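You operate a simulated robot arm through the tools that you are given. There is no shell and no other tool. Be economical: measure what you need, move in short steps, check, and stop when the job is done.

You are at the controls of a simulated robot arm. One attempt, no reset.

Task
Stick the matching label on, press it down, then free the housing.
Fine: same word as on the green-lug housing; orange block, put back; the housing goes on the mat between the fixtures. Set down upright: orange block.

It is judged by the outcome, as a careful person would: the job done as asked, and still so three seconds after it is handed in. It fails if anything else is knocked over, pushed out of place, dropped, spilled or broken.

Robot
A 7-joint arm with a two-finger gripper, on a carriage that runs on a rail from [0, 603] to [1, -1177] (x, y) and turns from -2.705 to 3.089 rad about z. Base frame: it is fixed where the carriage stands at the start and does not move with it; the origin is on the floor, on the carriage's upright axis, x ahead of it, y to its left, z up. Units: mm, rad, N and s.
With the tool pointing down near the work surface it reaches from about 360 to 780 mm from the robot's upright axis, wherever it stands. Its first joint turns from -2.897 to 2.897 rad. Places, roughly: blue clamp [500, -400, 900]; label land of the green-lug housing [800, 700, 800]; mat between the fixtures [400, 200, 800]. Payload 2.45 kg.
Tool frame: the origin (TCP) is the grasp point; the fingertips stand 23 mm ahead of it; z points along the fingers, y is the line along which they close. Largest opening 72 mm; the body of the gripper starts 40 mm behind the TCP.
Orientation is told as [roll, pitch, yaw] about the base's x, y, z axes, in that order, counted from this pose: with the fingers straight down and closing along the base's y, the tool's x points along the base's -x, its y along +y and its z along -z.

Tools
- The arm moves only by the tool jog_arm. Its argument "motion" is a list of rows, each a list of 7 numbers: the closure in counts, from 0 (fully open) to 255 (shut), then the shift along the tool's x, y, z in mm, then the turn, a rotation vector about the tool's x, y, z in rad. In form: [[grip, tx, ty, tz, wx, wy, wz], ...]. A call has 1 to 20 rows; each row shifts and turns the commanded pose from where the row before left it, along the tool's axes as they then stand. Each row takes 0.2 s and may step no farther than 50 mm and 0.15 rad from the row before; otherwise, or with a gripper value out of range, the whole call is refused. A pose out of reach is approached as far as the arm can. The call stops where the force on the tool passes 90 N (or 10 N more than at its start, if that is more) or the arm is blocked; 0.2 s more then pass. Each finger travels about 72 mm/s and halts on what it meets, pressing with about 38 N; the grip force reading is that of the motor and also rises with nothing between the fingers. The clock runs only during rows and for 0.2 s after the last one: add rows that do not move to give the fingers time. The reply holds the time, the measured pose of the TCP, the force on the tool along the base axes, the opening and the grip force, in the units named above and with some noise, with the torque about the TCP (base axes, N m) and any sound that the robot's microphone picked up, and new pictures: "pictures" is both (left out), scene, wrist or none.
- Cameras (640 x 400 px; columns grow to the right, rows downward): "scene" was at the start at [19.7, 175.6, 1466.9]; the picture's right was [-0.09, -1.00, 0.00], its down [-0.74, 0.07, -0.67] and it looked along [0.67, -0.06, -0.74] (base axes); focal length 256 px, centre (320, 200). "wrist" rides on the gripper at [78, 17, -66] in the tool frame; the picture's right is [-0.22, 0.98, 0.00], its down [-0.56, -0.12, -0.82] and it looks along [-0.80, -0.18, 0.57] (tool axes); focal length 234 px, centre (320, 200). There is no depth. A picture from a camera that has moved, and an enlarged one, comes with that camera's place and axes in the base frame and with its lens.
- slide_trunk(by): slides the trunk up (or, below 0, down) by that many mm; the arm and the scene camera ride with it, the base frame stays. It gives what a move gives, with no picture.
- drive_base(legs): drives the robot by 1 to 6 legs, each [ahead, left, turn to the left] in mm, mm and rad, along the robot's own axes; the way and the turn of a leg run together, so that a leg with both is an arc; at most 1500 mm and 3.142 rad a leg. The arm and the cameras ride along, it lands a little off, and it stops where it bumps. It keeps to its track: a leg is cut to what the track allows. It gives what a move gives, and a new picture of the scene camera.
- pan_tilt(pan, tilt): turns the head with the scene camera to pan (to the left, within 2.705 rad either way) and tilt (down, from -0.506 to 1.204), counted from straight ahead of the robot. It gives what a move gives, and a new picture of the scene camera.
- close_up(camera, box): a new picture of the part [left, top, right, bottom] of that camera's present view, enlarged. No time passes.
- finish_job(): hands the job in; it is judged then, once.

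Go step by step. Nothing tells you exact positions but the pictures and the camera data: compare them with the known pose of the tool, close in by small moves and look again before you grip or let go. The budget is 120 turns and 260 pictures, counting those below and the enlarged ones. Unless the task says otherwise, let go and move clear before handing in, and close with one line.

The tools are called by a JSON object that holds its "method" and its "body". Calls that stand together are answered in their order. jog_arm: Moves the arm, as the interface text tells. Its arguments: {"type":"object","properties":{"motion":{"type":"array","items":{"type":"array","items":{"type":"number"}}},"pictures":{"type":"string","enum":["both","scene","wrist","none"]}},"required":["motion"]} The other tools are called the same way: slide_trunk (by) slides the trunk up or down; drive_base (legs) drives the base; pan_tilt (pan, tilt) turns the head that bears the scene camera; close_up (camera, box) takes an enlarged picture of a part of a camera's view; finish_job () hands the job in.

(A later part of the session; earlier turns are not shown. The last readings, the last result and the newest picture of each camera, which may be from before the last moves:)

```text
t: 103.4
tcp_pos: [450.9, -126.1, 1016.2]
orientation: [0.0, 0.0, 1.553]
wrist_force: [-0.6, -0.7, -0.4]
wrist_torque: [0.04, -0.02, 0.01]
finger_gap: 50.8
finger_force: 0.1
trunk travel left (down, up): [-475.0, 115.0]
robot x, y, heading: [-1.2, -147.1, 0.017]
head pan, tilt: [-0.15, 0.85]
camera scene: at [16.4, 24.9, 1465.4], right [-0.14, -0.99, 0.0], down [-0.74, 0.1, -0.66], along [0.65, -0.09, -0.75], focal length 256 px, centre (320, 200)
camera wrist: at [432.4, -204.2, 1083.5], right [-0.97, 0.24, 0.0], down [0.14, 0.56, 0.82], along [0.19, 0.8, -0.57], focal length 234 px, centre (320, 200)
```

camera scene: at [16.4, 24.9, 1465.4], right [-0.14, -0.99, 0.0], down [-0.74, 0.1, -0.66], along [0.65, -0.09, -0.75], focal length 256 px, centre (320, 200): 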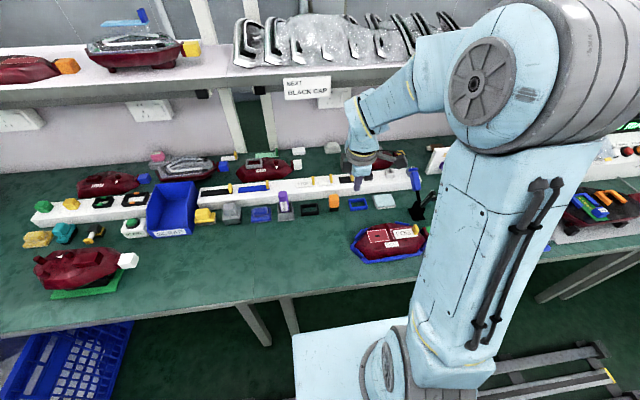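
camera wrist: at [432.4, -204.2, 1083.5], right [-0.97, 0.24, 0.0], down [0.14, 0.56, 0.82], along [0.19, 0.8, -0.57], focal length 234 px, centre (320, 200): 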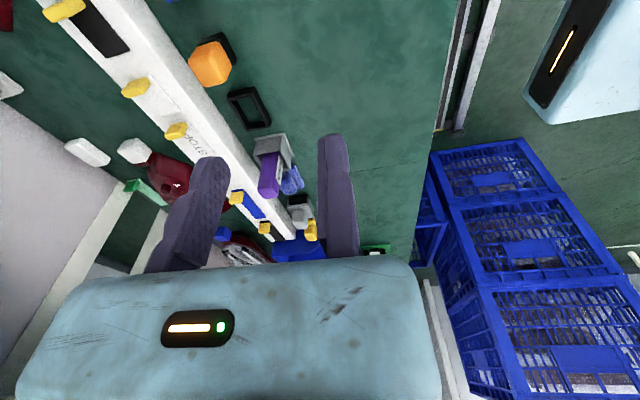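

{"method": "jog_arm", "body": {"motion": [[120, 45, 8, 0, 0, 0, 0], [120, 45, 8, 0, 0, 0, 0], [120, 45, 8, 0, 0, 0, 0], [120, 45, 8, 0, 0, 0, 0], [120, 45, 8, 0, 0, 0, 0], [120, 21, 1, 0, 0, 0, 0], [120, 0, 0, 0, 0, 0.12, 0], [120, 0, 0, 0, 0, 0.12, 0], [120, 0, 0, 0, 0, 0.11, 0], [120, 0, 0, 0, 0, 0, 0]], "pictures": "wrist"}}

{"method": "close_up", "body": {"camera": "wrist", "box": [180, 0, 440, 180]}}

```text
t: 105.6
tcp_pos: [405.3, -371.2, 1015.8]
orientation: [-0.001, 0.351, 1.551]
wrist_force: [0.1, -0.1, 0.4]
wrist_torque: [-0.02, 0.0, -0.04]
finger_gap: 38.0
finger_force: 0.0
trunk travel left (down, up): [-475.0, 115.0]
robot x, y, heading: [0.8, -146.5, 0.012]
head pan, tilt: [-0.15, 0.85]
camera wrist: at [386.7, -422.0, 1105.7], right [-0.97, 0.22, -0.08], down [0.14, 0.8, 0.58], along [0.19, 0.55, -0.81], focal length 234 px, centre (320, 200)
```

wrist: 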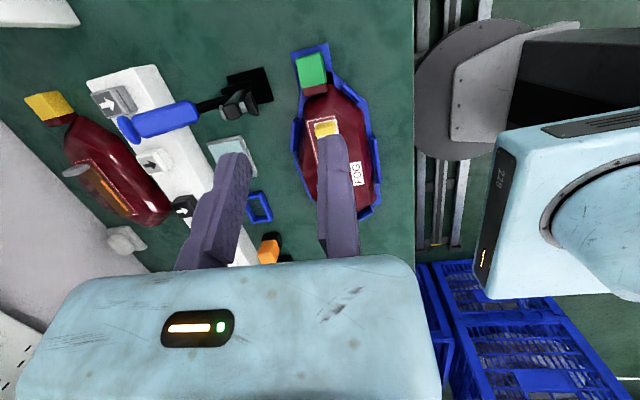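

```text
2.22 times, centred on (310, 90) of wrist
camera zoom: at [386.7, -422.0, 1105.7], right [-0.97, 0.22, -0.08], down [0.14, 0.8, 0.58], along [0.19, 0.55, -0.81], focal length 520 px, centre (342, 444)
```

zoom: 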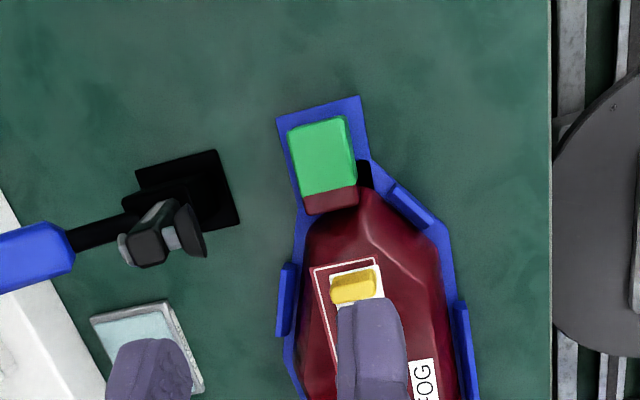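

Lug spans x 412–442, y≈−406…−366, top about z 800; the raised pad is at x≈465, so my fingers (outer face 458) just clear it. Descending with the leaned tool, first to z≈930.

{"method": "jog_arm", "body": {"motion": [[123, -8.3, -1.6, 27.4, 0, 0, 0], [123, -8.3, -1.6, 27.4, 0, 0, 0], [123, -8.3, -1.5, 27.4, 0, 0, 0], [123, 0, 0, 0, 0, 0, 0]], "pictures": "wrist"}}

{"method": "close_up", "body": {"camera": "wrist", "box": [180, 0, 440, 180]}}

```text
t: 106.6
tcp_pos: [409.8, -378.1, 929.8]
orientation: [0.0, 0.351, 1.55]
wrist_force: [0.3, 0.4, -0.1]
wrist_torque: [0.03, 0.02, 0.01]
finger_gap: 37.3
finger_force: 0.1
trunk travel left (down, up): [-475.0, 115.0]
robot x, y, heading: [-0.2, -148.0, 0.007]
head pan, tilt: [-0.15, 0.85]
camera wrist: at [391.2, -428.0, 1019.7], right [-0.97, 0.22, -0.07], down [0.14, 0.8, 0.58], along [0.19, 0.55, -0.81], focal length 234 px, centre (320, 200)
```

wrist: 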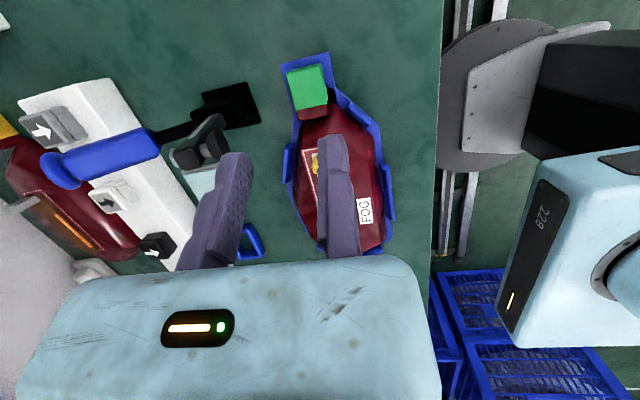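

```text
2.22 times, centred on (310, 90) of wrist
camera zoom: at [391.2, -428.0, 1019.7], right [-0.97, 0.22, -0.07], down [0.14, 0.8, 0.58], along [0.19, 0.55, -0.81], focal length 520 px, centre (342, 444)
```

zoom: 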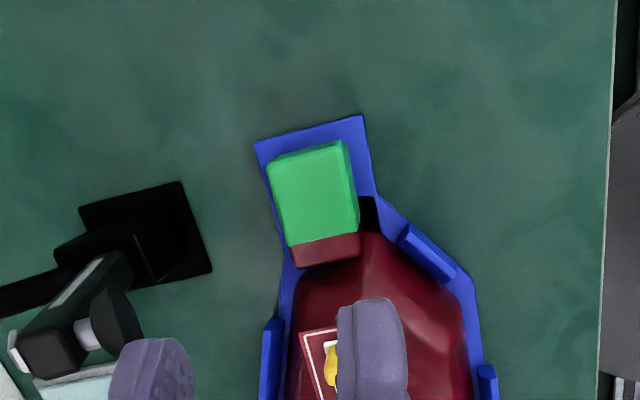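

{"method": "jog_arm", "body": {"motion": [[123, 0, 5, 0, 0, 0, 0], [123, -8, 0, 25.5, 0, 0, 0], [123, -8, 0, 25.5, 0, 0, 0], [123, -7.7, 0, 25.5, 0, 0, 0], [123, 0, 0, 0, 0, 0, 0]], "pictures": "wrist"}}

{"method": "close_up", "body": {"camera": "wrist", "box": [180, 20, 440, 200]}}

```text
t: 107.8
tcp_pos: [407.2, -381.4, 850.8]
orientation: [0.002, 0.349, 1.55]
wrist_force: [0.5, 0.6, -0.8]
wrist_torque: [0.03, 0.01, 0.0]
finger_gap: 37.4
finger_force: 0.1
trunk travel left (down, up): [-475.0, 115.0]
robot x, y, heading: [-2.3, -149.1, 0.012]
head pan, tilt: [-0.15, 0.85]
camera wrist: at [387.0, -431.0, 940.3], right [-0.97, 0.22, -0.07], down [0.14, 0.8, 0.58], along [0.19, 0.55, -0.81], focal length 234 px, centre (320, 200)
```

wrist: 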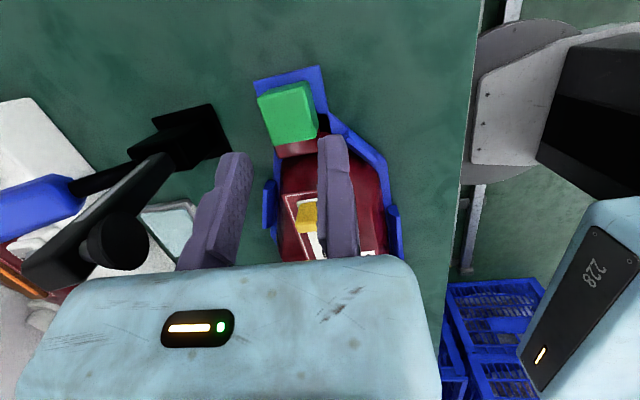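

```text
2.22 times, centred on (310, 110) of wrist
camera zoom: at [387.0, -431.0, 940.3], right [-0.97, 0.22, -0.07], down [0.14, 0.8, 0.58], along [0.19, 0.55, -0.81], focal length 520 px, centre (342, 400)
```

zoom: 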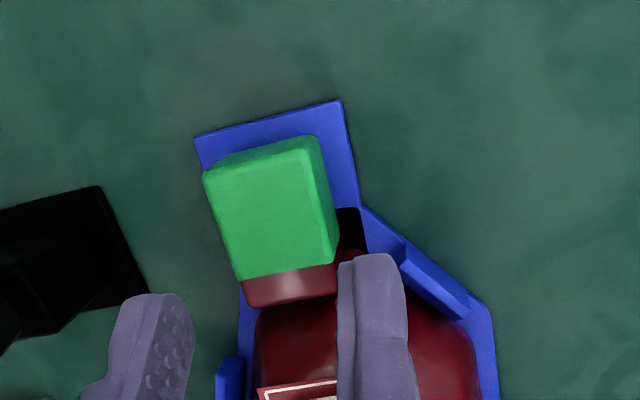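

{"method": "jog_arm", "body": {"motion": [[123, -5, -1.5, 16, 0, 0, 0], [123, -5, 0, 16, 0, 0, 0], [123, 0, 0, 0, 0, 0, 0]], "pictures": "wrist"}}

{"method": "close_up", "body": {"camera": "wrist", "box": [180, 40, 440, 220]}}

```text
t: 108.3
tcp_pos: [403.1, -380.9, 844.5]
orientation: [-0.021, 0.36, 1.528]
wrist_force: [-33.8, 25.8, 65.6]
wrist_torque: [-1.42, -5.95, 1.54]
finger_gap: 37.4
finger_force: 0.0
trunk travel left (down, up): [-475.0, 115.0]
robot x, y, heading: [-1.1, -145.2, 0.014]
head pan, tilt: [-0.15, 0.85]
stopped in row 2: the force on the tool passed its limit (the readings are from after the stop); the commanded pose is now the measured one
camera wrist: at [381.8, -430.0, 933.7], right [-0.97, 0.24, -0.1], down [0.14, 0.81, 0.57], along [0.21, 0.54, -0.81], focal length 234 px, centre (320, 200)
```

wrist: 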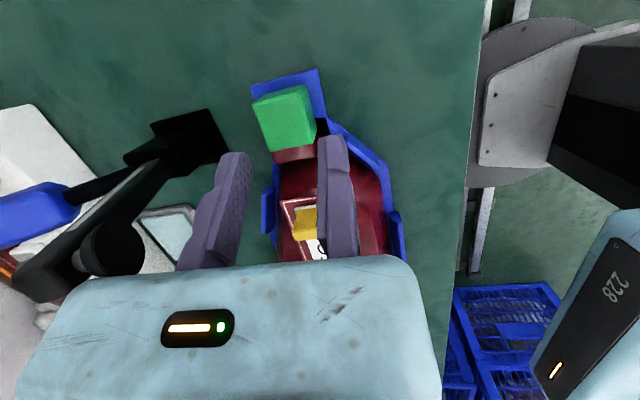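

```text
2.22 times, centred on (310, 130) of wrist
camera zoom: at [381.8, -430.0, 933.7], right [-0.97, 0.24, -0.1], down [0.14, 0.81, 0.57], along [0.21, 0.54, -0.81], focal length 520 px, centre (342, 356)
```

zoom: 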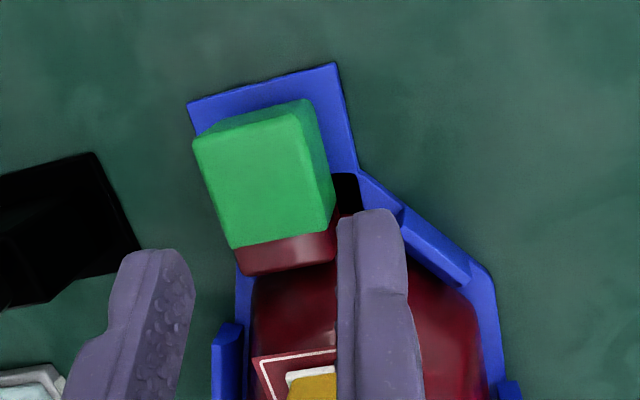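

The gripper body touched the raised clamp pad (force stop). I'll back straight up, check nothing was disturbed, then use the opposite yaw with the gripper leaned toward −y, away from the clamp pad.

{"method": "jog_arm", "body": {"motion": [[123, 7, 3, -19, 0, 0, 0], [123, 12, 0, -33, 0, 0, 0], [123, 12, 0, -33, 0, 0, 0], [123, 12, 0, -33, 0, 0, 0], [123, 12, 0, -33, 0, 0, 0], [123, 0, 0, 0, 0, -0.12, 0], [123, 0, 0, 0, 0, -0.12, 0], [123, -30, 0, 0, 0, -0.11, 0], [123, -30, 0, 0, 0, 0, 0], [123, 0, 0, 0, 0, 0, 0]], "pictures": "both"}}

{"method": "close_up", "body": {"camera": "scene", "box": [330, 150, 450, 270]}}

```text
t: 110.5
tcp_pos: [403.5, -322.5, 993.6]
orientation: [-0.007, 0.004, 1.537]
wrist_force: [0.0, 0.4, -0.5]
wrist_torque: [-0.04, 0.03, 0.01]
finger_gap: 37.2
finger_force: 0.0
trunk travel left (down, up): [-475.0, 115.0]
robot x, y, heading: [1.2, -146.8, 0.012]
head pan, tilt: [-0.15, 0.85]
camera scene: at [16.4, 25.4, 1465.4], right [-0.14, -0.99, 0.0], down [-0.74, 0.1, -0.66], along [0.65, -0.09, -0.75], focal length 256 px, centre (320, 200)
camera wrist: at [382.3, -399.6, 1061.1], right [-0.97, 0.25, -0.01], down [0.14, 0.56, 0.82], along [0.21, 0.79, -0.58], focal length 234 px, centre (320, 200)
```

scene: 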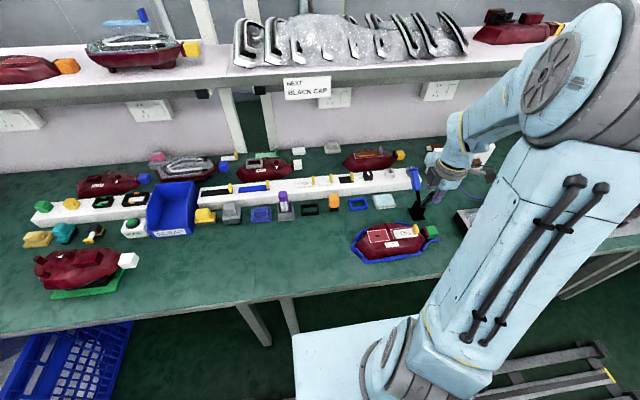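
wrist: 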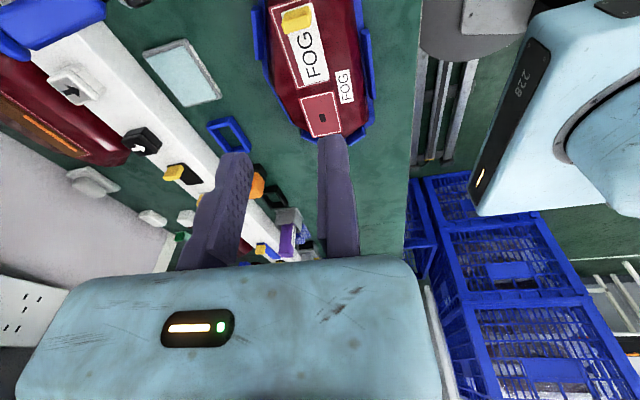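

```text
3.33 times, centred on (390, 210) of scene
camera zoom: at [16.4, 25.4, 1465.4], right [-0.14, -0.99, 0.0], down [-0.74, 0.1, -0.66], along [0.65, -0.09, -0.75], focal length 854 px, centre (87, 167)
```

zoom: 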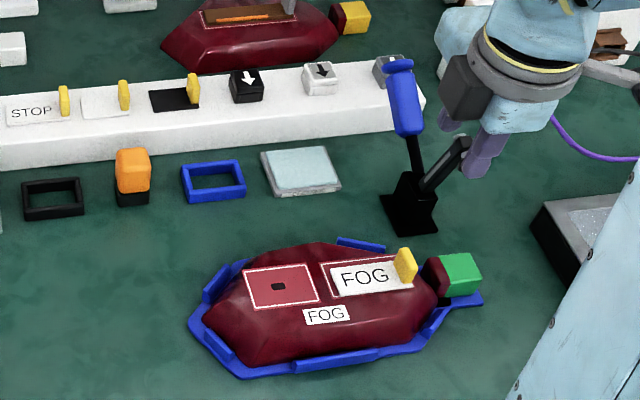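

Clamp and housing are undisturbed. Rotating the tool by half a turn to yaw −90°.

{"method": "jog_arm", "body": {"motion": [[123, 0, 0, 0, 0, 0, 0.148], [123, 0, 0, 0, 0, 0, 0.148], [123, 0, 0, 0, 0, 0, 0.148], [123, 0, 0, 0, 0, 0, 0.148], [123, 0, 0, 0, 0, 0, 0.148], [123, 0, 0, 0, 0, 0, 0.148], [123, 0, 0, 0, 0, 0, 0.148], [123, 0, 0, 0, 0, 0, 0.148], [123, 0, 0, 0, 0, 0, 0.148], [123, 0, 0, 0, 0, 0, 0.148], [123, 0, 0, 0, 0, 0, 0.148], [123, 0, 0, 0, 0, 0, 0.148], [123, 0, 0, 0, 0, 0, 0.148], [123, 0, 0, 0, 0, 0, 0.148], [123, 0, 0, 0, 0, 0, 0.148], [123, 0, 0, 0, 0, 0, 0.148], [123, 0, 0, 0, 0, 0, 0.148], [123, 0, 0, 0, 0, 0, 0.148], [123, 0, 0, 0, 0, 0, 0.148], [123, 0, 0, 0, 0, 0, 0.148]], "pictures": "none"}}

{"method": "jog_arm", "body": {"motion": [[123, 0, 0, 0, 0, 0, 0.147], [123, 0, 0, 0, 0, 0, 0], [123, 0, 0, 0, 0, 0, 0]], "pictures": "both"}}

```text
t: 114.7
tcp_pos: [403.1, -322.1, 995.5]
orientation: [0.009, -0.005, -1.425]
wrist_force: [-0.4, -0.1, -0.7]
wrist_torque: [0.01, -0.01, -0.03]
finger_gap: 37.4
finger_force: 0.1
trunk travel left (down, up): [-475.0, 115.0]
robot x, y, heading: [-1.3, -145.9, 0.012]
head pan, tilt: [-0.15, 0.85]
```

```text
t: 115.5
tcp_pos: [403.2, -323.2, 994.6]
orientation: [0.01, -0.005, -1.568]
wrist_force: [0.0, 0.4, 0.5]
wrist_torque: [-0.01, 0.06, 0.04]
finger_gap: 37.0
finger_force: 0.0
trunk travel left (down, up): [-475.0, 115.0]
robot x, y, heading: [-0.3, -148.3, 0.012]
head pan, tilt: [-0.15, 0.85]
camera scene: at [16.4, 25.2, 1465.4], right [-0.14, -0.99, 0.0], down [-0.74, 0.1, -0.66], along [0.65, -0.09, -0.75], focal length 256 px, centre (320, 200)
camera wrist: at [419.9, -245.4, 1061.5], right [0.98, -0.22, 0.01], down [-0.13, -0.56, 0.82], along [-0.17, -0.8, -0.57], focal length 234 px, centre (320, 200)
```

scene: 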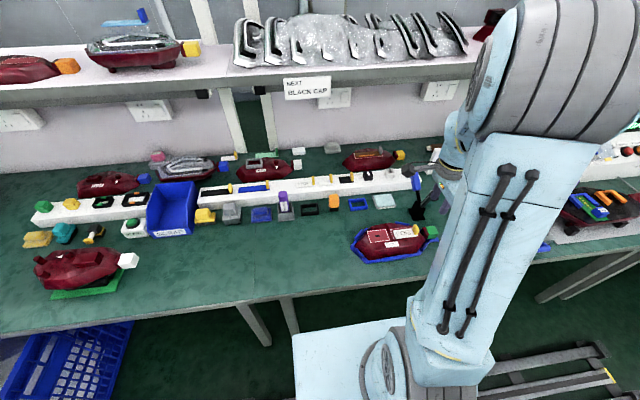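
wrist: 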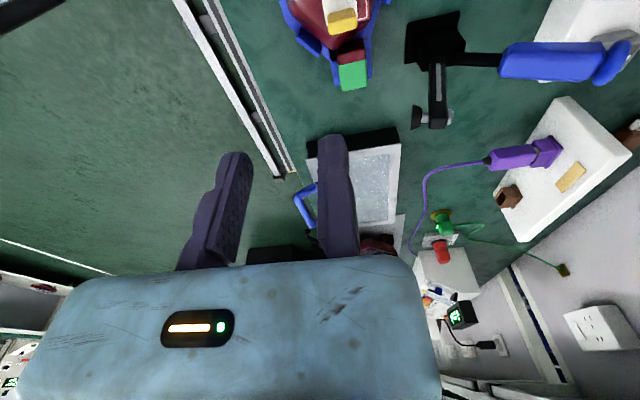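

{"method": "jog_arm", "body": {"motion": [[123, -37, 10, 0, 0, 0, 0], [123, -37, 10, 0, 0, 0, 0], [123, -38, 10, 0, 0, 0, 0], [123, -38, 11, 0, 0, 0, 0], [123, 0, 0, 0, 0, 0.134, 0], [123, 0, 0, 0, 0, 0.134, 0], [123, 0, 0, 0, 0, 0.134, 0], [123, 0, 0, 0, 0, 0.134, 0], [123, 0, 0, 0, 0, 0.134, 0], [123, 0, 0, 0, 0, 0.13, 0], [123, 0, 0, 0, 0, 0, 0]], "pictures": "both"}}

```text
t: 117.9
tcp_pos: [445.3, -472.6, 995.9]
orientation: [0.013, 0.797, -1.559]
wrist_force: [-0.7, -0.1, -0.4]
wrist_torque: [0.01, -0.02, 0.0]
finger_gap: 37.2
finger_force: 0.1
trunk travel left (down, up): [-475.0, 115.0]
robot x, y, heading: [1.4, -148.1, 0.012]
head pan, tilt: [-0.15, 0.85]
camera scene: at [16.4, 25.0, 1465.5], right [-0.14, -0.99, 0.0], down [-0.74, 0.1, -0.66], along [0.65, -0.09, -0.75], focal length 256 px, centre (320, 200)
camera wrist: at [461.1, -465.7, 1098.4], right [0.98, -0.15, -0.15], down [-0.12, -0.98, 0.17], along [-0.17, -0.15, -0.97], focal length 234 px, centre (320, 200)
```

scene: 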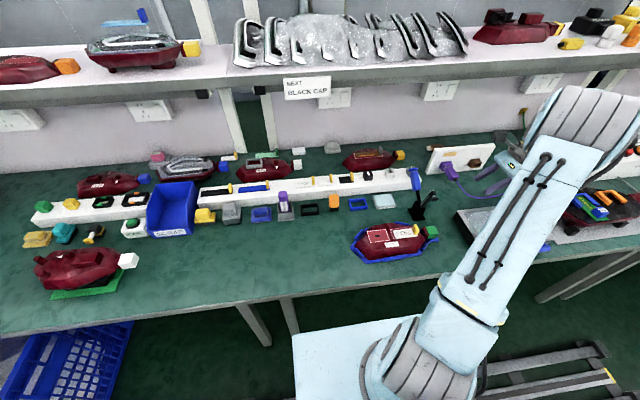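
wrist: 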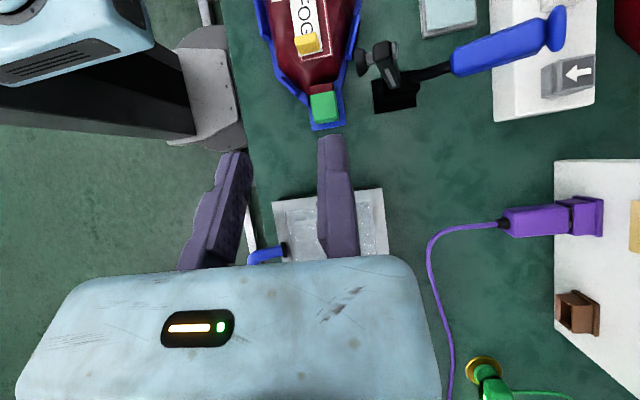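

{"method": "jog_arm", "body": {"motion": [[123, -27, 0, 30, 0, 0, 0], [123, -27, 0, 30, 0, 0, 0], [123, -27, 0, 30.8, 0, 0, 0], [123, 0, 0, 0, 0, 0, 0]], "pictures": "wrist"}}

{"method": "close_up", "body": {"camera": "wrist", "box": [180, 40, 440, 220]}}

{"method": "close_up", "body": {"camera": "scene", "box": [330, 140, 500, 270]}}

```text
t: 118.9
tcp_pos: [445.2, -465.5, 872.6]
orientation: [0.012, 0.795, -1.559]
wrist_force: [-0.7, 0.9, 0.2]
wrist_torque: [-0.03, 0.01, 0.01]
finger_gap: 37.4
finger_force: 0.1
trunk travel left (down, up): [-475.0, 115.0]
robot x, y, heading: [-1.4, -148.3, 0.015]
head pan, tilt: [-0.15, 0.85]
camera wrist: at [462.2, -458.3, 975.8], right [0.98, -0.15, -0.15], down [-0.12, -0.98, 0.17], along [-0.17, -0.15, -0.97], focal length 234 px, centre (320, 200)
```

wrist: 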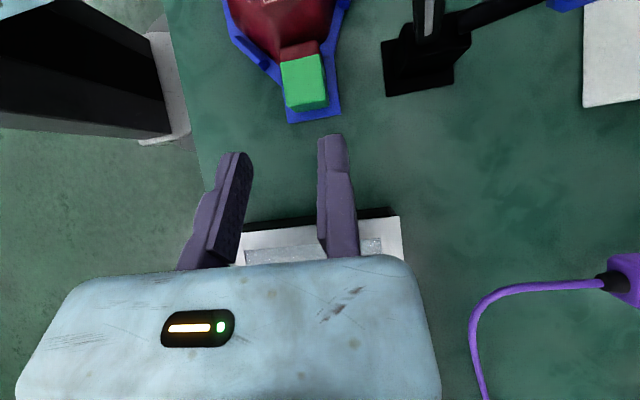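

```text
2.22 times, centred on (310, 130) of wrist
camera zoom: at [462.2, -458.3, 975.8], right [0.98, -0.15, -0.15], down [-0.12, -0.98, 0.17], along [-0.17, -0.15, -0.97], focal length 520 px, centre (342, 356)
```

zoom: 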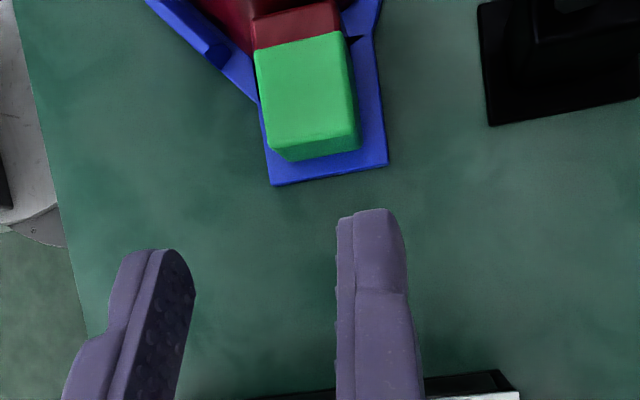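

```text
3.08 times, centred on (415, 205) of scene
camera zoom: at [16.6, 25.0, 1465.5], right [-0.14, -0.99, 0.0], down [-0.74, 0.1, -0.66], along [0.65, -0.09, -0.75], focal length 788 px, centre (28, 185)
```

zoom: 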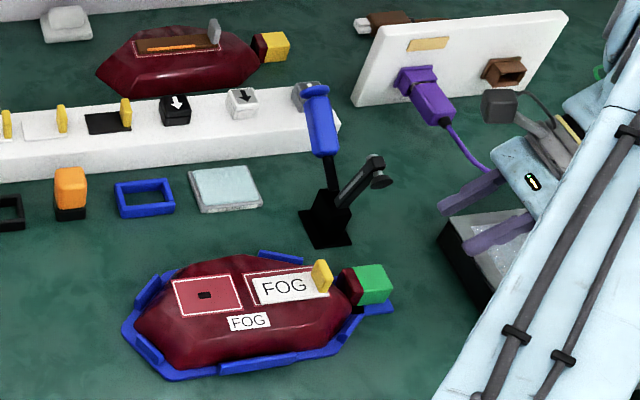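

The leaned approach has clear space. I'll shift +4 mm in x so the jaws straddle the lug evenly, advance 60 mm along the tool axis, and look.

{"method": "jog_arm", "body": {"motion": [[123, 0, 4, 0, 0, 0, 0], [123, 0, 0, 30, 0, 0, 0], [123, 0, 0, 30, 0, 0, 0], [123, 0, 0, 0, 0, 0, 0]], "pictures": "none"}}

{"method": "close_up", "body": {"camera": "wrist", "box": [180, 40, 440, 220]}}

{"method": "close_up", "body": {"camera": "scene", "box": [330, 140, 500, 270]}}

```text
t: 119.9
tcp_pos: [449.8, -422.1, 831.2]
orientation: [0.012, 0.797, -1.56]
wrist_force: [-0.8, -0.1, 0.0]
wrist_torque: [-0.02, 0.01, 0.0]
finger_gap: 37.2
finger_force: 0.1
trunk travel left (down, up): [-475.0, 115.0]
robot x, y, heading: [0.4, -146.0, 0.012]
head pan, tilt: [-0.15, 0.85]
```

```text
2.22 times, centred on (310, 130) of wrist
camera zoom: at [467.0, -414.5, 934.2], right [0.98, -0.15, -0.15], down [-0.12, -0.98, 0.17], along [-0.17, -0.15, -0.97], focal length 520 px, centre (342, 356)
```

zoom: 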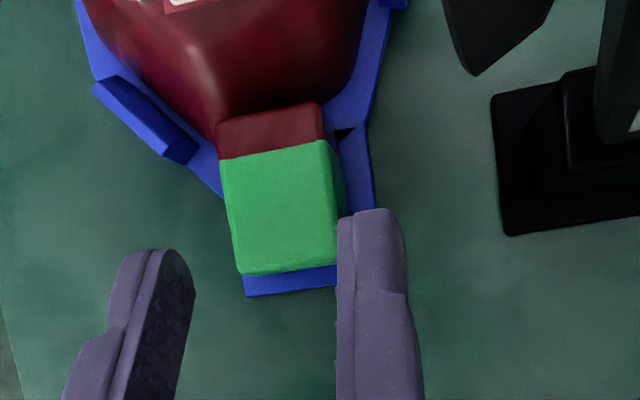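

```text
3.08 times, centred on (415, 205) of scene
camera zoom: at [16.6, 25.2, 1465.4], right [-0.14, -0.99, 0.0], down [-0.74, 0.1, -0.66], along [0.65, -0.09, -0.75], focal length 788 px, centre (28, 185)
```

zoom: 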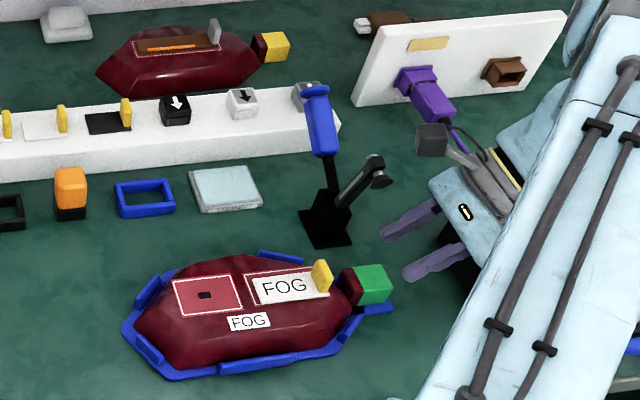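

Before advancing further I realise the wrist camera and its stalk would run into the raised clamp pad on this side. Better: yaw +90° with a steeper lean toward +y, approaching the lug along the tool axis over the housing. Backing out first.

{"method": "jog_arm", "body": {"motion": [[123, 0, 0, -40, 0, 0, 0], [123, 0, 0, -40, 0, 0, 0], [123, 28, 0, -28, 0, 0, 0], [123, 28, 0, -28, 0, 0, 0], [123, 28, 0, -28, 0, 0, 0], [123, 0, 0, 0, 0, -0.134, 0], [123, 0, 0, 0, 0, -0.134, 0], [123, 0, 0, 0, 0, -0.134, 0], [123, 0, 0, 0, 0, -0.134, 0], [123, 0, 0, 0, 0, -0.134, 0], [123, 0, 0, 0, 0, -0.13, 0], [123, 45, -10, 0, 0, 0, 0], [123, 45, -10, 0, 0, 0, 0], [123, 45, -10, 0, 0, 0, 0], [123, 45, -10, 0, 0, 0, 0], [123, 0, 0, 0, 0, 0, 0]], "pictures": "none"}}

{"method": "jog_arm", "body": {"motion": [[123, 0, 0, 0, 0, 0, -0.149], [123, 0, 0, 0, 0, 0, -0.149], [123, 0, 0, 0, 0, 0, -0.149], [123, 0, 0, 0, 0, 0, -0.149], [123, 0, 0, 0, 0, 0, -0.149], [123, 0, 0, 0, 0, 0, -0.149], [123, 0, 0, 0, 0, 0, -0.149], [123, 0, 0, 0, 0, 0, -0.149], [123, 0, 0, 0, 0, 0, -0.149], [123, 0, 0, 0, 0, 0, -0.149], [123, 0, 0, 0, 0, 0, -0.149], [123, 0, 0, 0, 0, 0, -0.149], [123, 0, 0, 0, 0, 0, -0.149], [123, 0, 0, 0, 0, 0, -0.149], [123, 0, 0, 0, 0, 0, -0.149], [123, 0, 0, 0, 0, 0, -0.149], [123, 0, 0, 0, 0, 0, -0.149], [123, 0, 0, 0, 0, 0, -0.149], [123, 0, 0, 0, 0, 0, -0.149], [123, 0, 0, 0, 0, 0, -0.149]], "pictures": "none"}}

```text
t: 123.3
tcp_pos: [408.0, -299.2, 1007.4]
orientation: [0.008, -0.005, -1.57]
wrist_force: [0.2, 0.5, -1.2]
wrist_torque: [-0.01, -0.01, -0.01]
finger_gap: 37.2
finger_force: 0.1
trunk travel left (down, up): [-475.0, 115.0]
robot x, y, heading: [0.9, -143.4, 0.014]
head pan, tilt: [-0.15, 0.85]
```

```text
t: 127.5
tcp_pos: [408.6, -300.1, 1006.7]
orientation: [-0.007, 0.004, 1.416]
wrist_force: [0.2, 0.6, -0.1]
wrist_torque: [-0.01, 0.01, 0.0]
finger_gap: 37.1
finger_force: 0.0
trunk travel left (down, up): [-475.0, 115.0]
robot x, y, heading: [-2.9, -148.1, 0.007]
head pan, tilt: [-0.15, 0.85]
```

{"method": "jog_arm", "body": {"motion": [[123, 0, 0, 0, 0, 0, -0.149], [123, 0, 0, 0, 0, 0.13, 0], [123, 0, 0, 0, 0, 0.13, 0], [123, 0, 0, 0, 0, 0.13, 0], [123, 0, 0, 0, 0, 0.13, 0], [123, 0, 0, 0, 0, 0.13, 0], [123, -20, -1, 33, 0, 0, 0], [123, -20, -1, 33, 0, 0, 0], [123, -20, -0.5, 33, 0, 0, 0], [123, 0, 0, 0, 0, 0, 0]], "pictures": "wrist"}}

{"method": "close_up", "body": {"camera": "wrist", "box": [180, 20, 440, 200]}}

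{"method": "close_up", "body": {"camera": "scene", "box": [330, 130, 480, 270]}}

```text
t: 129.7
tcp_pos: [413.4, -312.0, 890.5]
orientation: [-0.011, 0.655, 1.555]
wrist_force: [-0.1, -0.1, -0.5]
wrist_torque: [0.0, 0.02, 0.01]
finger_gap: 37.2
finger_force: 0.1
trunk travel left (down, up): [-475.0, 115.0]
robot x, y, heading: [0.8, -146.4, 0.01]
head pan, tilt: [-0.15, 0.85]
camera wrist: at [393.6, -334.4, 990.7], right [-0.97, 0.18, -0.14], down [0.13, 0.94, 0.31], along [0.19, 0.28, -0.94], focal length 234 px, centre (320, 200)
```

wrist: 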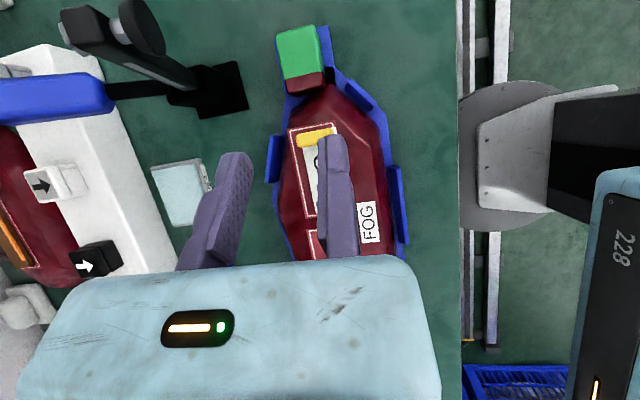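

```text
2.22 times, centred on (310, 110) of wrist
camera zoom: at [393.6, -334.4, 990.7], right [-0.97, 0.18, -0.14], down [0.13, 0.94, 0.31], along [0.19, 0.28, -0.94], focal length 520 px, centre (342, 400)
```

zoom: 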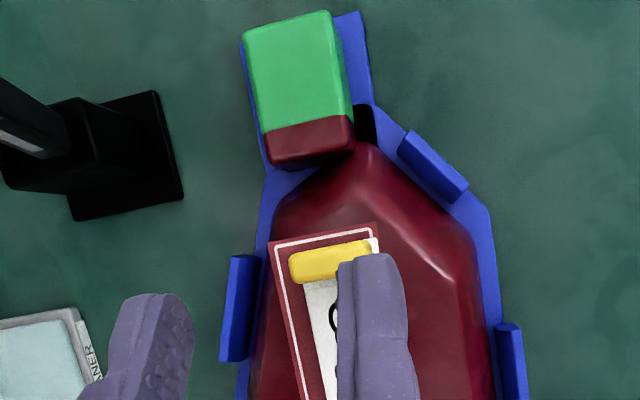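

```text
2.86 times, centred on (405, 200) of scene
camera zoom: at [16.9, 25.2, 1465.4], right [-0.14, -0.99, 0.0], down [-0.74, 0.1, -0.66], along [0.65, -0.09, -0.75], focal length 732 px, centre (77, 200)
```

zoom: 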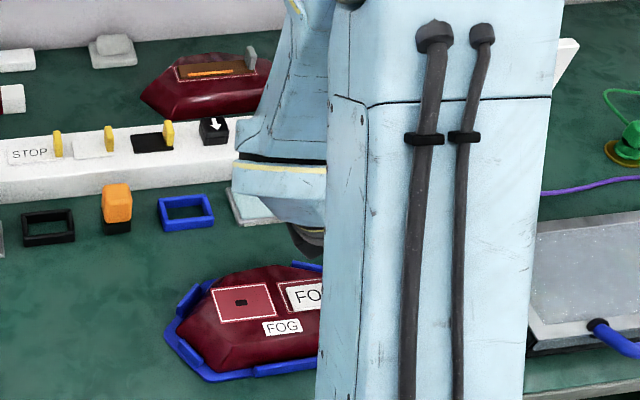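

In this view the fixed jaw must sit about 4 mm further to −x to clear the lug's front face. I'll shift and advance 65 mm along the tool axis.

{"method": "jog_arm", "body": {"motion": [[123, 0, 3.4, 0, 0, 0, 0], [123, 0, 0, 25, 0, 0, 0], [123, 0, 0, 20, 0, 0, 0], [123, 0, 0, 20, 0, 0, 0], [123, 0, 0, 0, 0, 0, 0]], "pictures": "wrist"}}

{"method": "close_up", "body": {"camera": "wrist", "box": [180, 40, 440, 220]}}

```text
t: 130.9
tcp_pos: [408.6, -352.3, 838.4]
orientation: [-0.009, 0.654, 1.555]
wrist_force: [-0.1, -0.4, 0.2]
wrist_torque: [0.05, 0.02, 0.03]
finger_gap: 37.3
finger_force: 0.0
trunk travel left (down, up): [-475.0, 115.0]
robot x, y, heading: [-2.0, -146.0, 0.011]
head pan, tilt: [-0.15, 0.85]
camera wrist: at [390.0, -373.6, 939.2], right [-0.97, 0.18, -0.14], down [0.13, 0.94, 0.31], along [0.19, 0.28, -0.94], focal length 234 px, centre (320, 200)
```

wrist: 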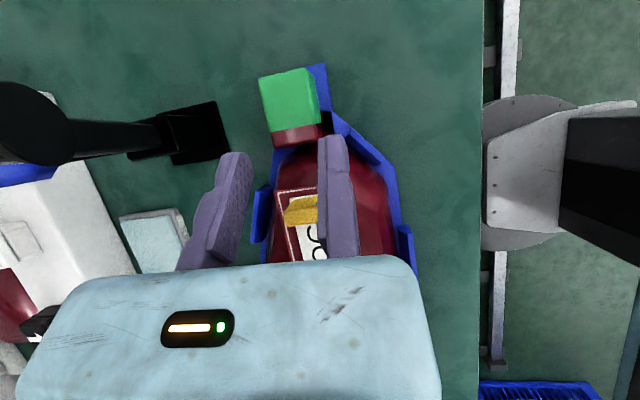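

```text
2.22 times, centred on (310, 130) of wrist
camera zoom: at [390.0, -373.6, 939.2], right [-0.97, 0.18, -0.14], down [0.13, 0.94, 0.31], along [0.19, 0.28, -0.94], focal length 520 px, centre (342, 356)
```

zoom: 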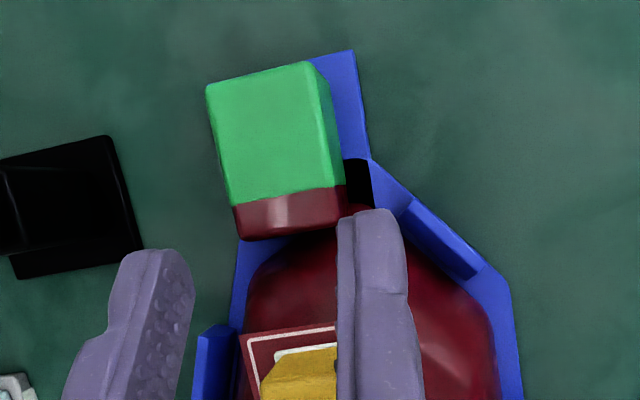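

Well centred (about 4–5 mm each side). Advancing the remaining 45 mm.

{"method": "jog_arm", "body": {"motion": [[123, 0, 0, 15, 0, 0, 0], [123, 0, 0, 15, 0, 0, 0], [123, 0, 0, 0, 0, 0, 0]], "pictures": "none"}}

{"method": "close_up", "body": {"camera": "wrist", "box": [180, 40, 440, 220]}}

```text
t: 131.7
tcp_pos: [408.2, -370.9, 815.7]
orientation: [-0.01, 0.655, 1.555]
wrist_force: [-0.4, -0.4, 0.3]
wrist_torque: [0.04, 0.02, -0.04]
finger_gap: 37.5
finger_force: 0.1
trunk travel left (down, up): [-475.0, 115.0]
robot x, y, heading: [1.8, -144.8, 0.006]
head pan, tilt: [-0.15, 0.85]
```

```text
2.22 times, centred on (310, 130) of wrist
camera zoom: at [389.9, -392.2, 916.0], right [-0.97, 0.18, -0.14], down [0.13, 0.94, 0.31], along [0.19, 0.28, -0.94], focal length 520 px, centre (342, 356)
```

zoom: 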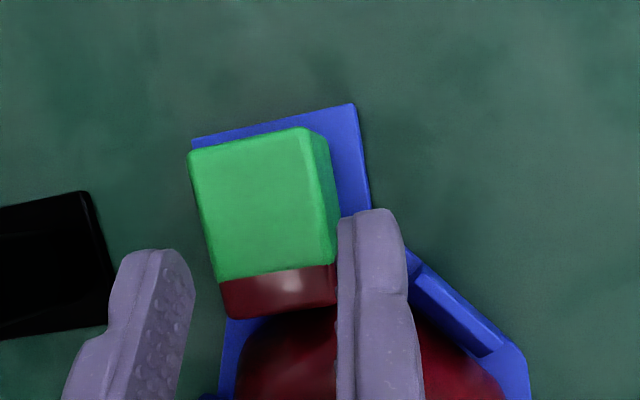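

{"method": "jog_arm", "body": {"motion": [[123, 0, 0, 8, 0, 0, 0], [123, 0, 0, 6, 0, 0, 0], [123, 0, 0, 0, 0, 0, 0]], "pictures": "none"}}

{"method": "close_up", "body": {"camera": "wrist", "box": [180, 60, 440, 240]}}

```text
t: 132.5
tcp_pos: [408.0, -379.1, 804.1]
orientation: [-0.01, 0.655, 1.557]
wrist_force: [-0.1, 0.5, 0.2]
wrist_torque: [-0.02, 0.02, -0.01]
finger_gap: 37.2
finger_force: 0.0
trunk travel left (down, up): [-475.0, 115.0]
robot x, y, heading: [-5.5, -147.8, 0.013]
head pan, tilt: [-0.15, 0.85]
```

```text
2.22 times, centred on (310, 150) of wrist
camera zoom: at [390.2, -400.8, 904.8], right [-0.97, 0.18, -0.14], down [0.13, 0.94, 0.31], along [0.19, 0.28, -0.94], focal length 520 px, centre (342, 311)
```

zoom: 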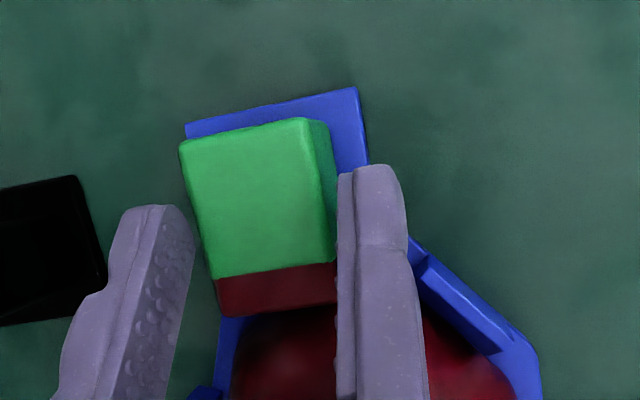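

Lug is between the pads with no contact. A little deeper, bring the fixed jaw to the lug, then close.

{"method": "jog_arm", "body": {"motion": [[123, 0, 0, 5, 0, 0, 0], [123, 0, -3, 0, 0, 0, 0], [160, 0, 0, 0, 0, 0, 0], [200, 0, 0, 0, 0, 0, 0], [255, 0, 0, 0, 0, 0, 0], [255, 0, 0, 0, 0, 0, 0]], "pictures": "none"}}

{"method": "close_up", "body": {"camera": "wrist", "box": [180, 60, 440, 240]}}

```text
t: 133.9
tcp_pos: [413.2, -381.8, 801.7]
orientation: [-0.016, 0.654, 1.552]
wrist_force: [7.3, 3.9, 16.1]
wrist_torque: [0.51, -0.35, -0.23]
finger_gap: 31.1
finger_force: 38.2
trunk travel left (down, up): [-475.0, 115.0]
robot x, y, heading: [0.4, -144.8, 0.009]
head pan, tilt: [-0.15, 0.85]
```

```text
2.22 times, centred on (310, 150) of wrist
camera zoom: at [393.4, -403.1, 901.3], right [-0.97, 0.18, -0.14], down [0.13, 0.94, 0.31], along [0.19, 0.28, -0.94], focal length 520 px, centre (342, 311)
```

zoom: 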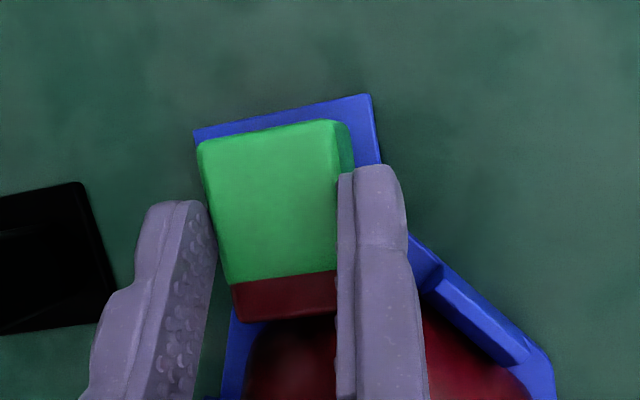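

Lug gripped (31 mm). There is a 16 N upward push from something beneath, so I lift gently and check.

{"method": "jog_arm", "body": {"motion": [[255, 1.8, 0, -2.4, 0, 0, 0], [255, 1.8, 0, -2.4, 0, 0, 0], [255, 1.8, 0, -2.4, 0, 0, 0], [255, 0, 0, 0, 0, 0, 0]], "pictures": "both"}}

{"method": "close_up", "body": {"camera": "scene", "box": [330, 180, 450, 280]}}

```text
t: 134.9
tcp_pos: [410.8, -381.6, 810.5]
orientation: [-0.01, 0.655, 1.554]
wrist_force: [1.1, 0.5, -2.5]
wrist_torque: [-0.19, -0.02, -0.02]
finger_gap: 31.3
finger_force: 37.6
trunk travel left (down, up): [-475.0, 115.0]
robot x, y, heading: [2.1, -145.5, 0.014]
head pan, tilt: [-0.15, 0.85]
camera scene: at [16.5, 25.2, 1465.5], right [-0.14, -0.99, 0.0], down [-0.74, 0.1, -0.66], along [0.65, -0.09, -0.75], focal length 256 px, centre (320, 200)
camera wrist: at [392.5, -403.7, 910.2], right [-0.97, 0.18, -0.14], down [0.13, 0.94, 0.31], along [0.19, 0.28, -0.94], focal length 234 px, centre (320, 200)
```

scene: 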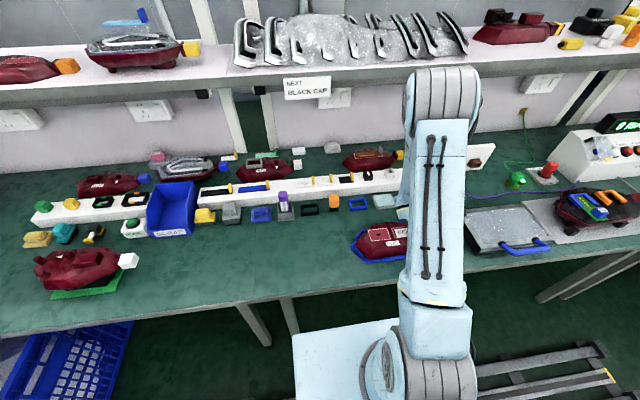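
wrist: 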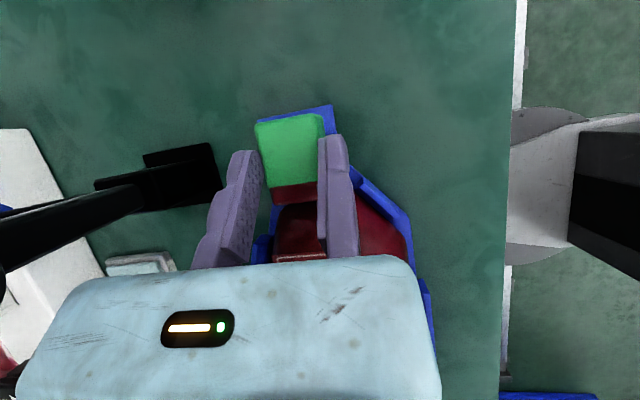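

```text
4.00 times, centred on (390, 230) of scene
camera zoom: at [16.5, 25.2, 1465.5], right [-0.14, -0.99, 0.0], down [-0.74, 0.1, -0.66], along [0.65, -0.09, -0.75], focal length 1025 px, centre (40, 80)
```

zoom: 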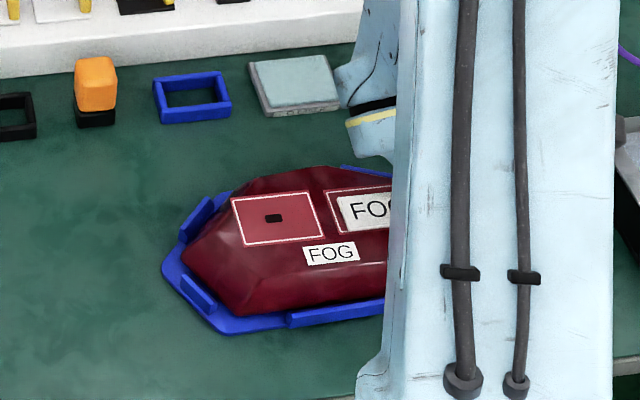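

The housing is light (a few N) and is coming up. Lifting further in small steps.

{"method": "jog_arm", "body": {"motion": [[255, 3, 0, -4, 0, 0, 0], [255, 3, 0, -4, 0, 0, 0], [255, 3, 0, -4, 0, 0, 0], [255, 0, 0, 0, 0, 0, 0]], "pictures": "wrist"}}

{"method": "close_up", "body": {"camera": "scene", "box": [330, 180, 450, 280]}}

```text
t: 135.9
tcp_pos: [410.7, -383.0, 824.9]
orientation: [-0.011, 0.655, 1.554]
wrist_force: [0.0, 1.4, -1.2]
wrist_torque: [-0.17, 0.02, 0.0]
finger_gap: 31.2
finger_force: 37.5
trunk travel left (down, up): [-475.0, 115.0]
robot x, y, heading: [1.1, -147.3, 0.01]
head pan, tilt: [-0.15, 0.85]
camera wrist: at [392.8, -403.6, 924.9], right [-0.97, 0.18, -0.14], down [0.13, 0.94, 0.31], along [0.19, 0.28, -0.94], focal length 234 px, centre (320, 200)
```

wrist: 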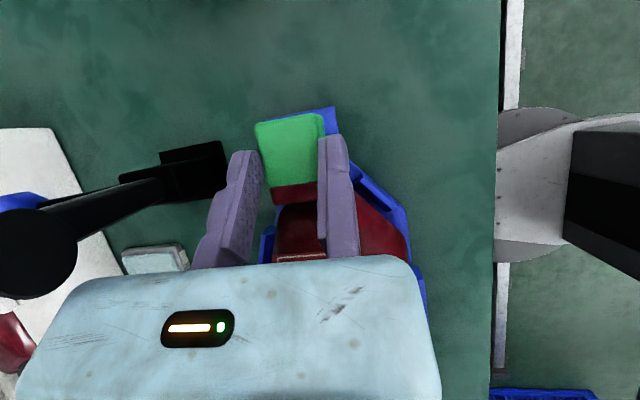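

```text
4.00 times, centred on (390, 230) of scene
camera zoom: at [16.4, 25.1, 1465.4], right [-0.14, -0.99, 0.0], down [-0.74, 0.1, -0.66], along [0.65, -0.09, -0.75], focal length 1025 px, centre (40, 80)
```

zoom: 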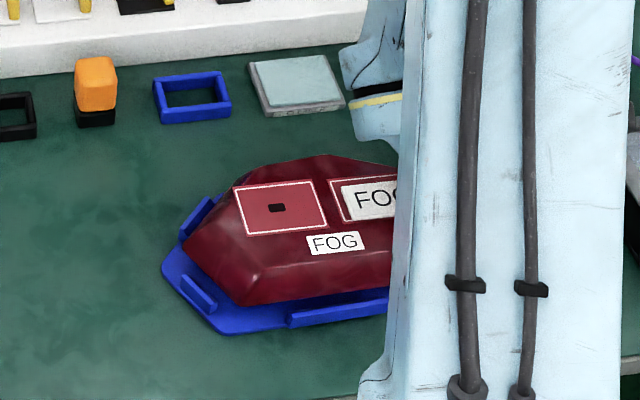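

The whole housing rises level. Raising more, then moving +y toward the mat.

{"method": "jog_arm", "body": {"motion": [[255, 6, 0, -8, 0, 0, 0], [255, 4, 0, -10, 0, 0, 0], [255, 2, 0, -12, 0, 0, 0], [255, -10, 0, -15, 0, 0, 0], [255, -19.9, 0, -15.1, 0, 0, 0], [255, -19.9, 0, -15.1, 0, 0, 0], [255, -19.9, 0, -15.1, 0, 0, 0], [255, -19.9, 0, -15.1, 0, 0, 0], [255, 0, 0, 0, 0, 0, 0]], "pictures": "scene"}}

```text
t: 137.9
tcp_pos: [412.8, -257.2, 860.6]
orientation: [-0.01, 0.655, 1.556]
wrist_force: [0.3, 1.0, -2.6]
wrist_torque: [-0.17, 0.03, -0.01]
finger_gap: 31.1
finger_force: 37.8
trunk travel left (down, up): [-475.0, 115.0]
robot x, y, heading: [2.6, -148.0, 0.009]
head pan, tilt: [-0.15, 0.85]
camera scene: at [16.5, 25.3, 1465.4], right [-0.14, -0.99, 0.0], down [-0.74, 0.1, -0.66], along [0.65, -0.09, -0.75], focal length 256 px, centre (320, 200)
```

scene: 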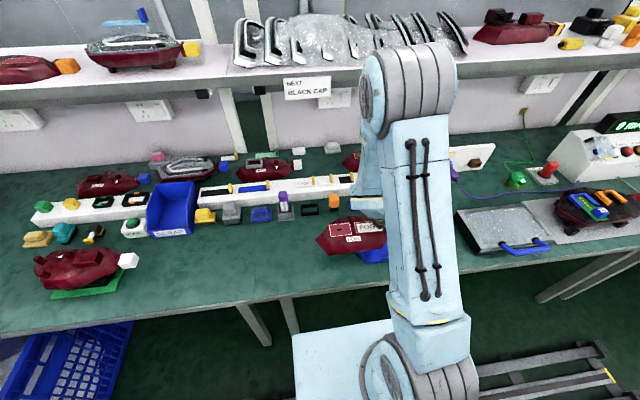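

Clear of the fixture and steady. Continuing to the mat.

{"method": "jog_arm", "body": {"motion": [[255, -19.9, 0, -15.1, 0, 0, 0], [255, -19.9, 0, -15.1, 0, 0, 0], [255, -19.9, 0, -15.1, 0, 0, 0], [255, -19.9, 0, -15.1, 0, 0, 0], [255, -19.9, 0, -15.1, 0, 0, 0], [255, -19.9, 0, -15.1, 0, 0, 0], [255, -19.9, 0, -15.1, 0, 0, 0], [255, -19.9, 0, -15.1, 0, 0, 0], [255, -19.9, 0, -15.1, 0, 0, 0], [255, -19.9, 0, -15.1, 0, 0, 0], [255, -19.9, 0, -15.1, 0, 0, 0], [255, -19.9, 0, -15.1, 0, 0, 0], [255, -19.9, 0, -15.1, 0, 0, 0], [255, 0, 0, 0, 0, 0, 0]], "pictures": "both"}}

{"method": "pan_tilt", "body": {"pan": 0.15, "tilt": 0.9}}

```text
t: 140.9
tcp_pos: [415.4, 68.9, 859.5]
orientation: [-0.011, 0.654, 1.555]
wrist_force: [0.6, 0.1, -2.5]
wrist_torque: [-0.15, 0.03, 0.02]
finger_gap: 31.2
finger_force: 38.0
trunk travel left (down, up): [-475.0, 115.0]
robot x, y, heading: [-0.9, -145.1, 0.015]
head pan, tilt: [-0.15, 0.85]
camera scene: at [16.5, 25.4, 1465.4], right [-0.14, -0.99, 0.0], down [-0.74, 0.1, -0.66], along [0.65, -0.09, -0.75], focal length 256 px, centre (320, 200)
camera wrist: at [396.3, 47.1, 959.8], right [-0.97, 0.18, -0.14], down [0.13, 0.94, 0.31], along [0.19, 0.28, -0.94], focal length 234 px, centre (320, 200)
```

scene: 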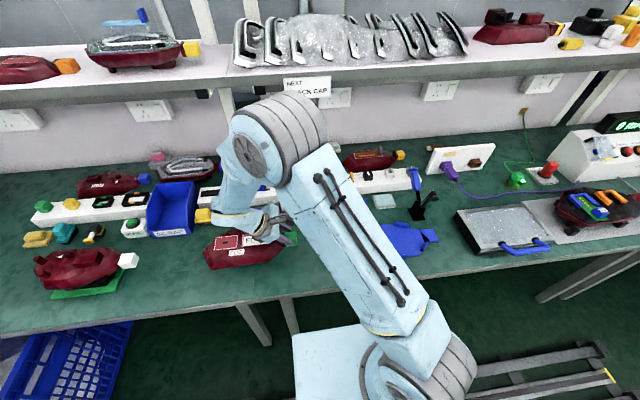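
wrist: 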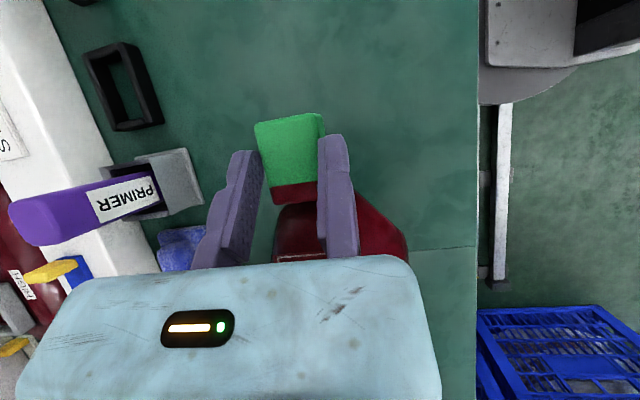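

```text
t: 141.7
tcp_pos: [415.0, 68.3, 859.9]
orientation: [-0.01, 0.654, 1.555]
wrist_force: [0.1, 0.0, -2.0]
wrist_torque: [-0.22, 0.02, 0.02]
finger_gap: 31.2
finger_force: 37.7
trunk travel left (down, up): [-475.0, 115.0]
robot x, y, heading: [-0.7, -149.2, 0.01]
head pan, tilt: [0.15, 0.901]
camera scene: at [13.6, 48.1, 1461.6], right [0.16, -0.99, 0.0], down [-0.77, -0.13, -0.62], along [0.61, 0.1, -0.78], focal length 256 px, centre (320, 200)
```

scene: 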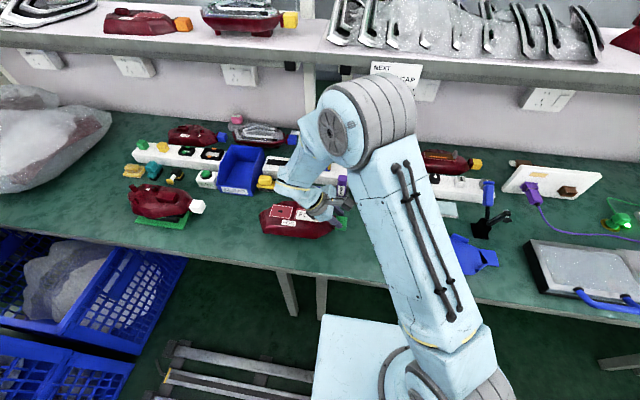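

Housing is over the mat, centred near y≈175. Lowering toward the surface.

{"method": "jog_arm", "body": {"motion": [[255, -9, 0, 12, 0, 0, 0], [255, -9, 0, 12, 0, 0, 0], [255, -9, 0, 12, 0, 0, 0], [255, -5, 0, 6.5, 0, 0, 0], [255, 0, 0, 0, 0, 0, 0]], "pictures": "none"}}

{"method": "close_up", "body": {"camera": "scene", "box": [240, 180, 380, 260]}}

```text
t: 142.9
tcp_pos: [415.9, 67.7, 805.3]
orientation: [-0.011, 0.655, 1.554]
wrist_force: [-0.4, 0.0, -2.1]
wrist_torque: [-0.2, 0.04, 0.0]
finger_gap: 31.1
finger_force: 38.2
trunk travel left (down, up): [-475.0, 115.0]
robot x, y, heading: [-1.8, -146.1, 0.012]
head pan, tilt: [0.15, 0.901]
```

```text
4.57 times, centred on (310, 220) of scene
camera zoom: at [13.6, 48.2, 1461.5], right [0.16, -0.99, 0.0], down [-0.77, -0.13, -0.62], along [0.61, 0.1, -0.78], focal length 1171 px, centre (366, 109)
```

zoom: 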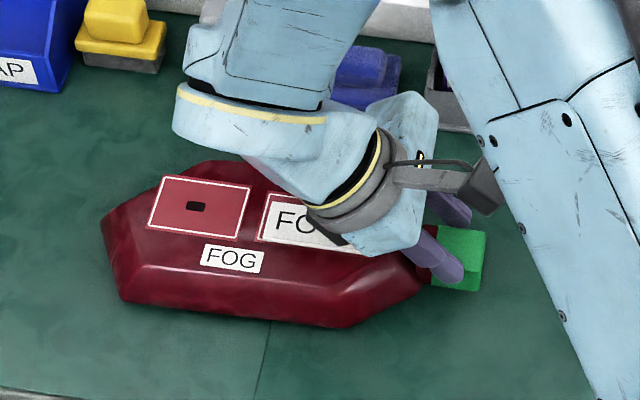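

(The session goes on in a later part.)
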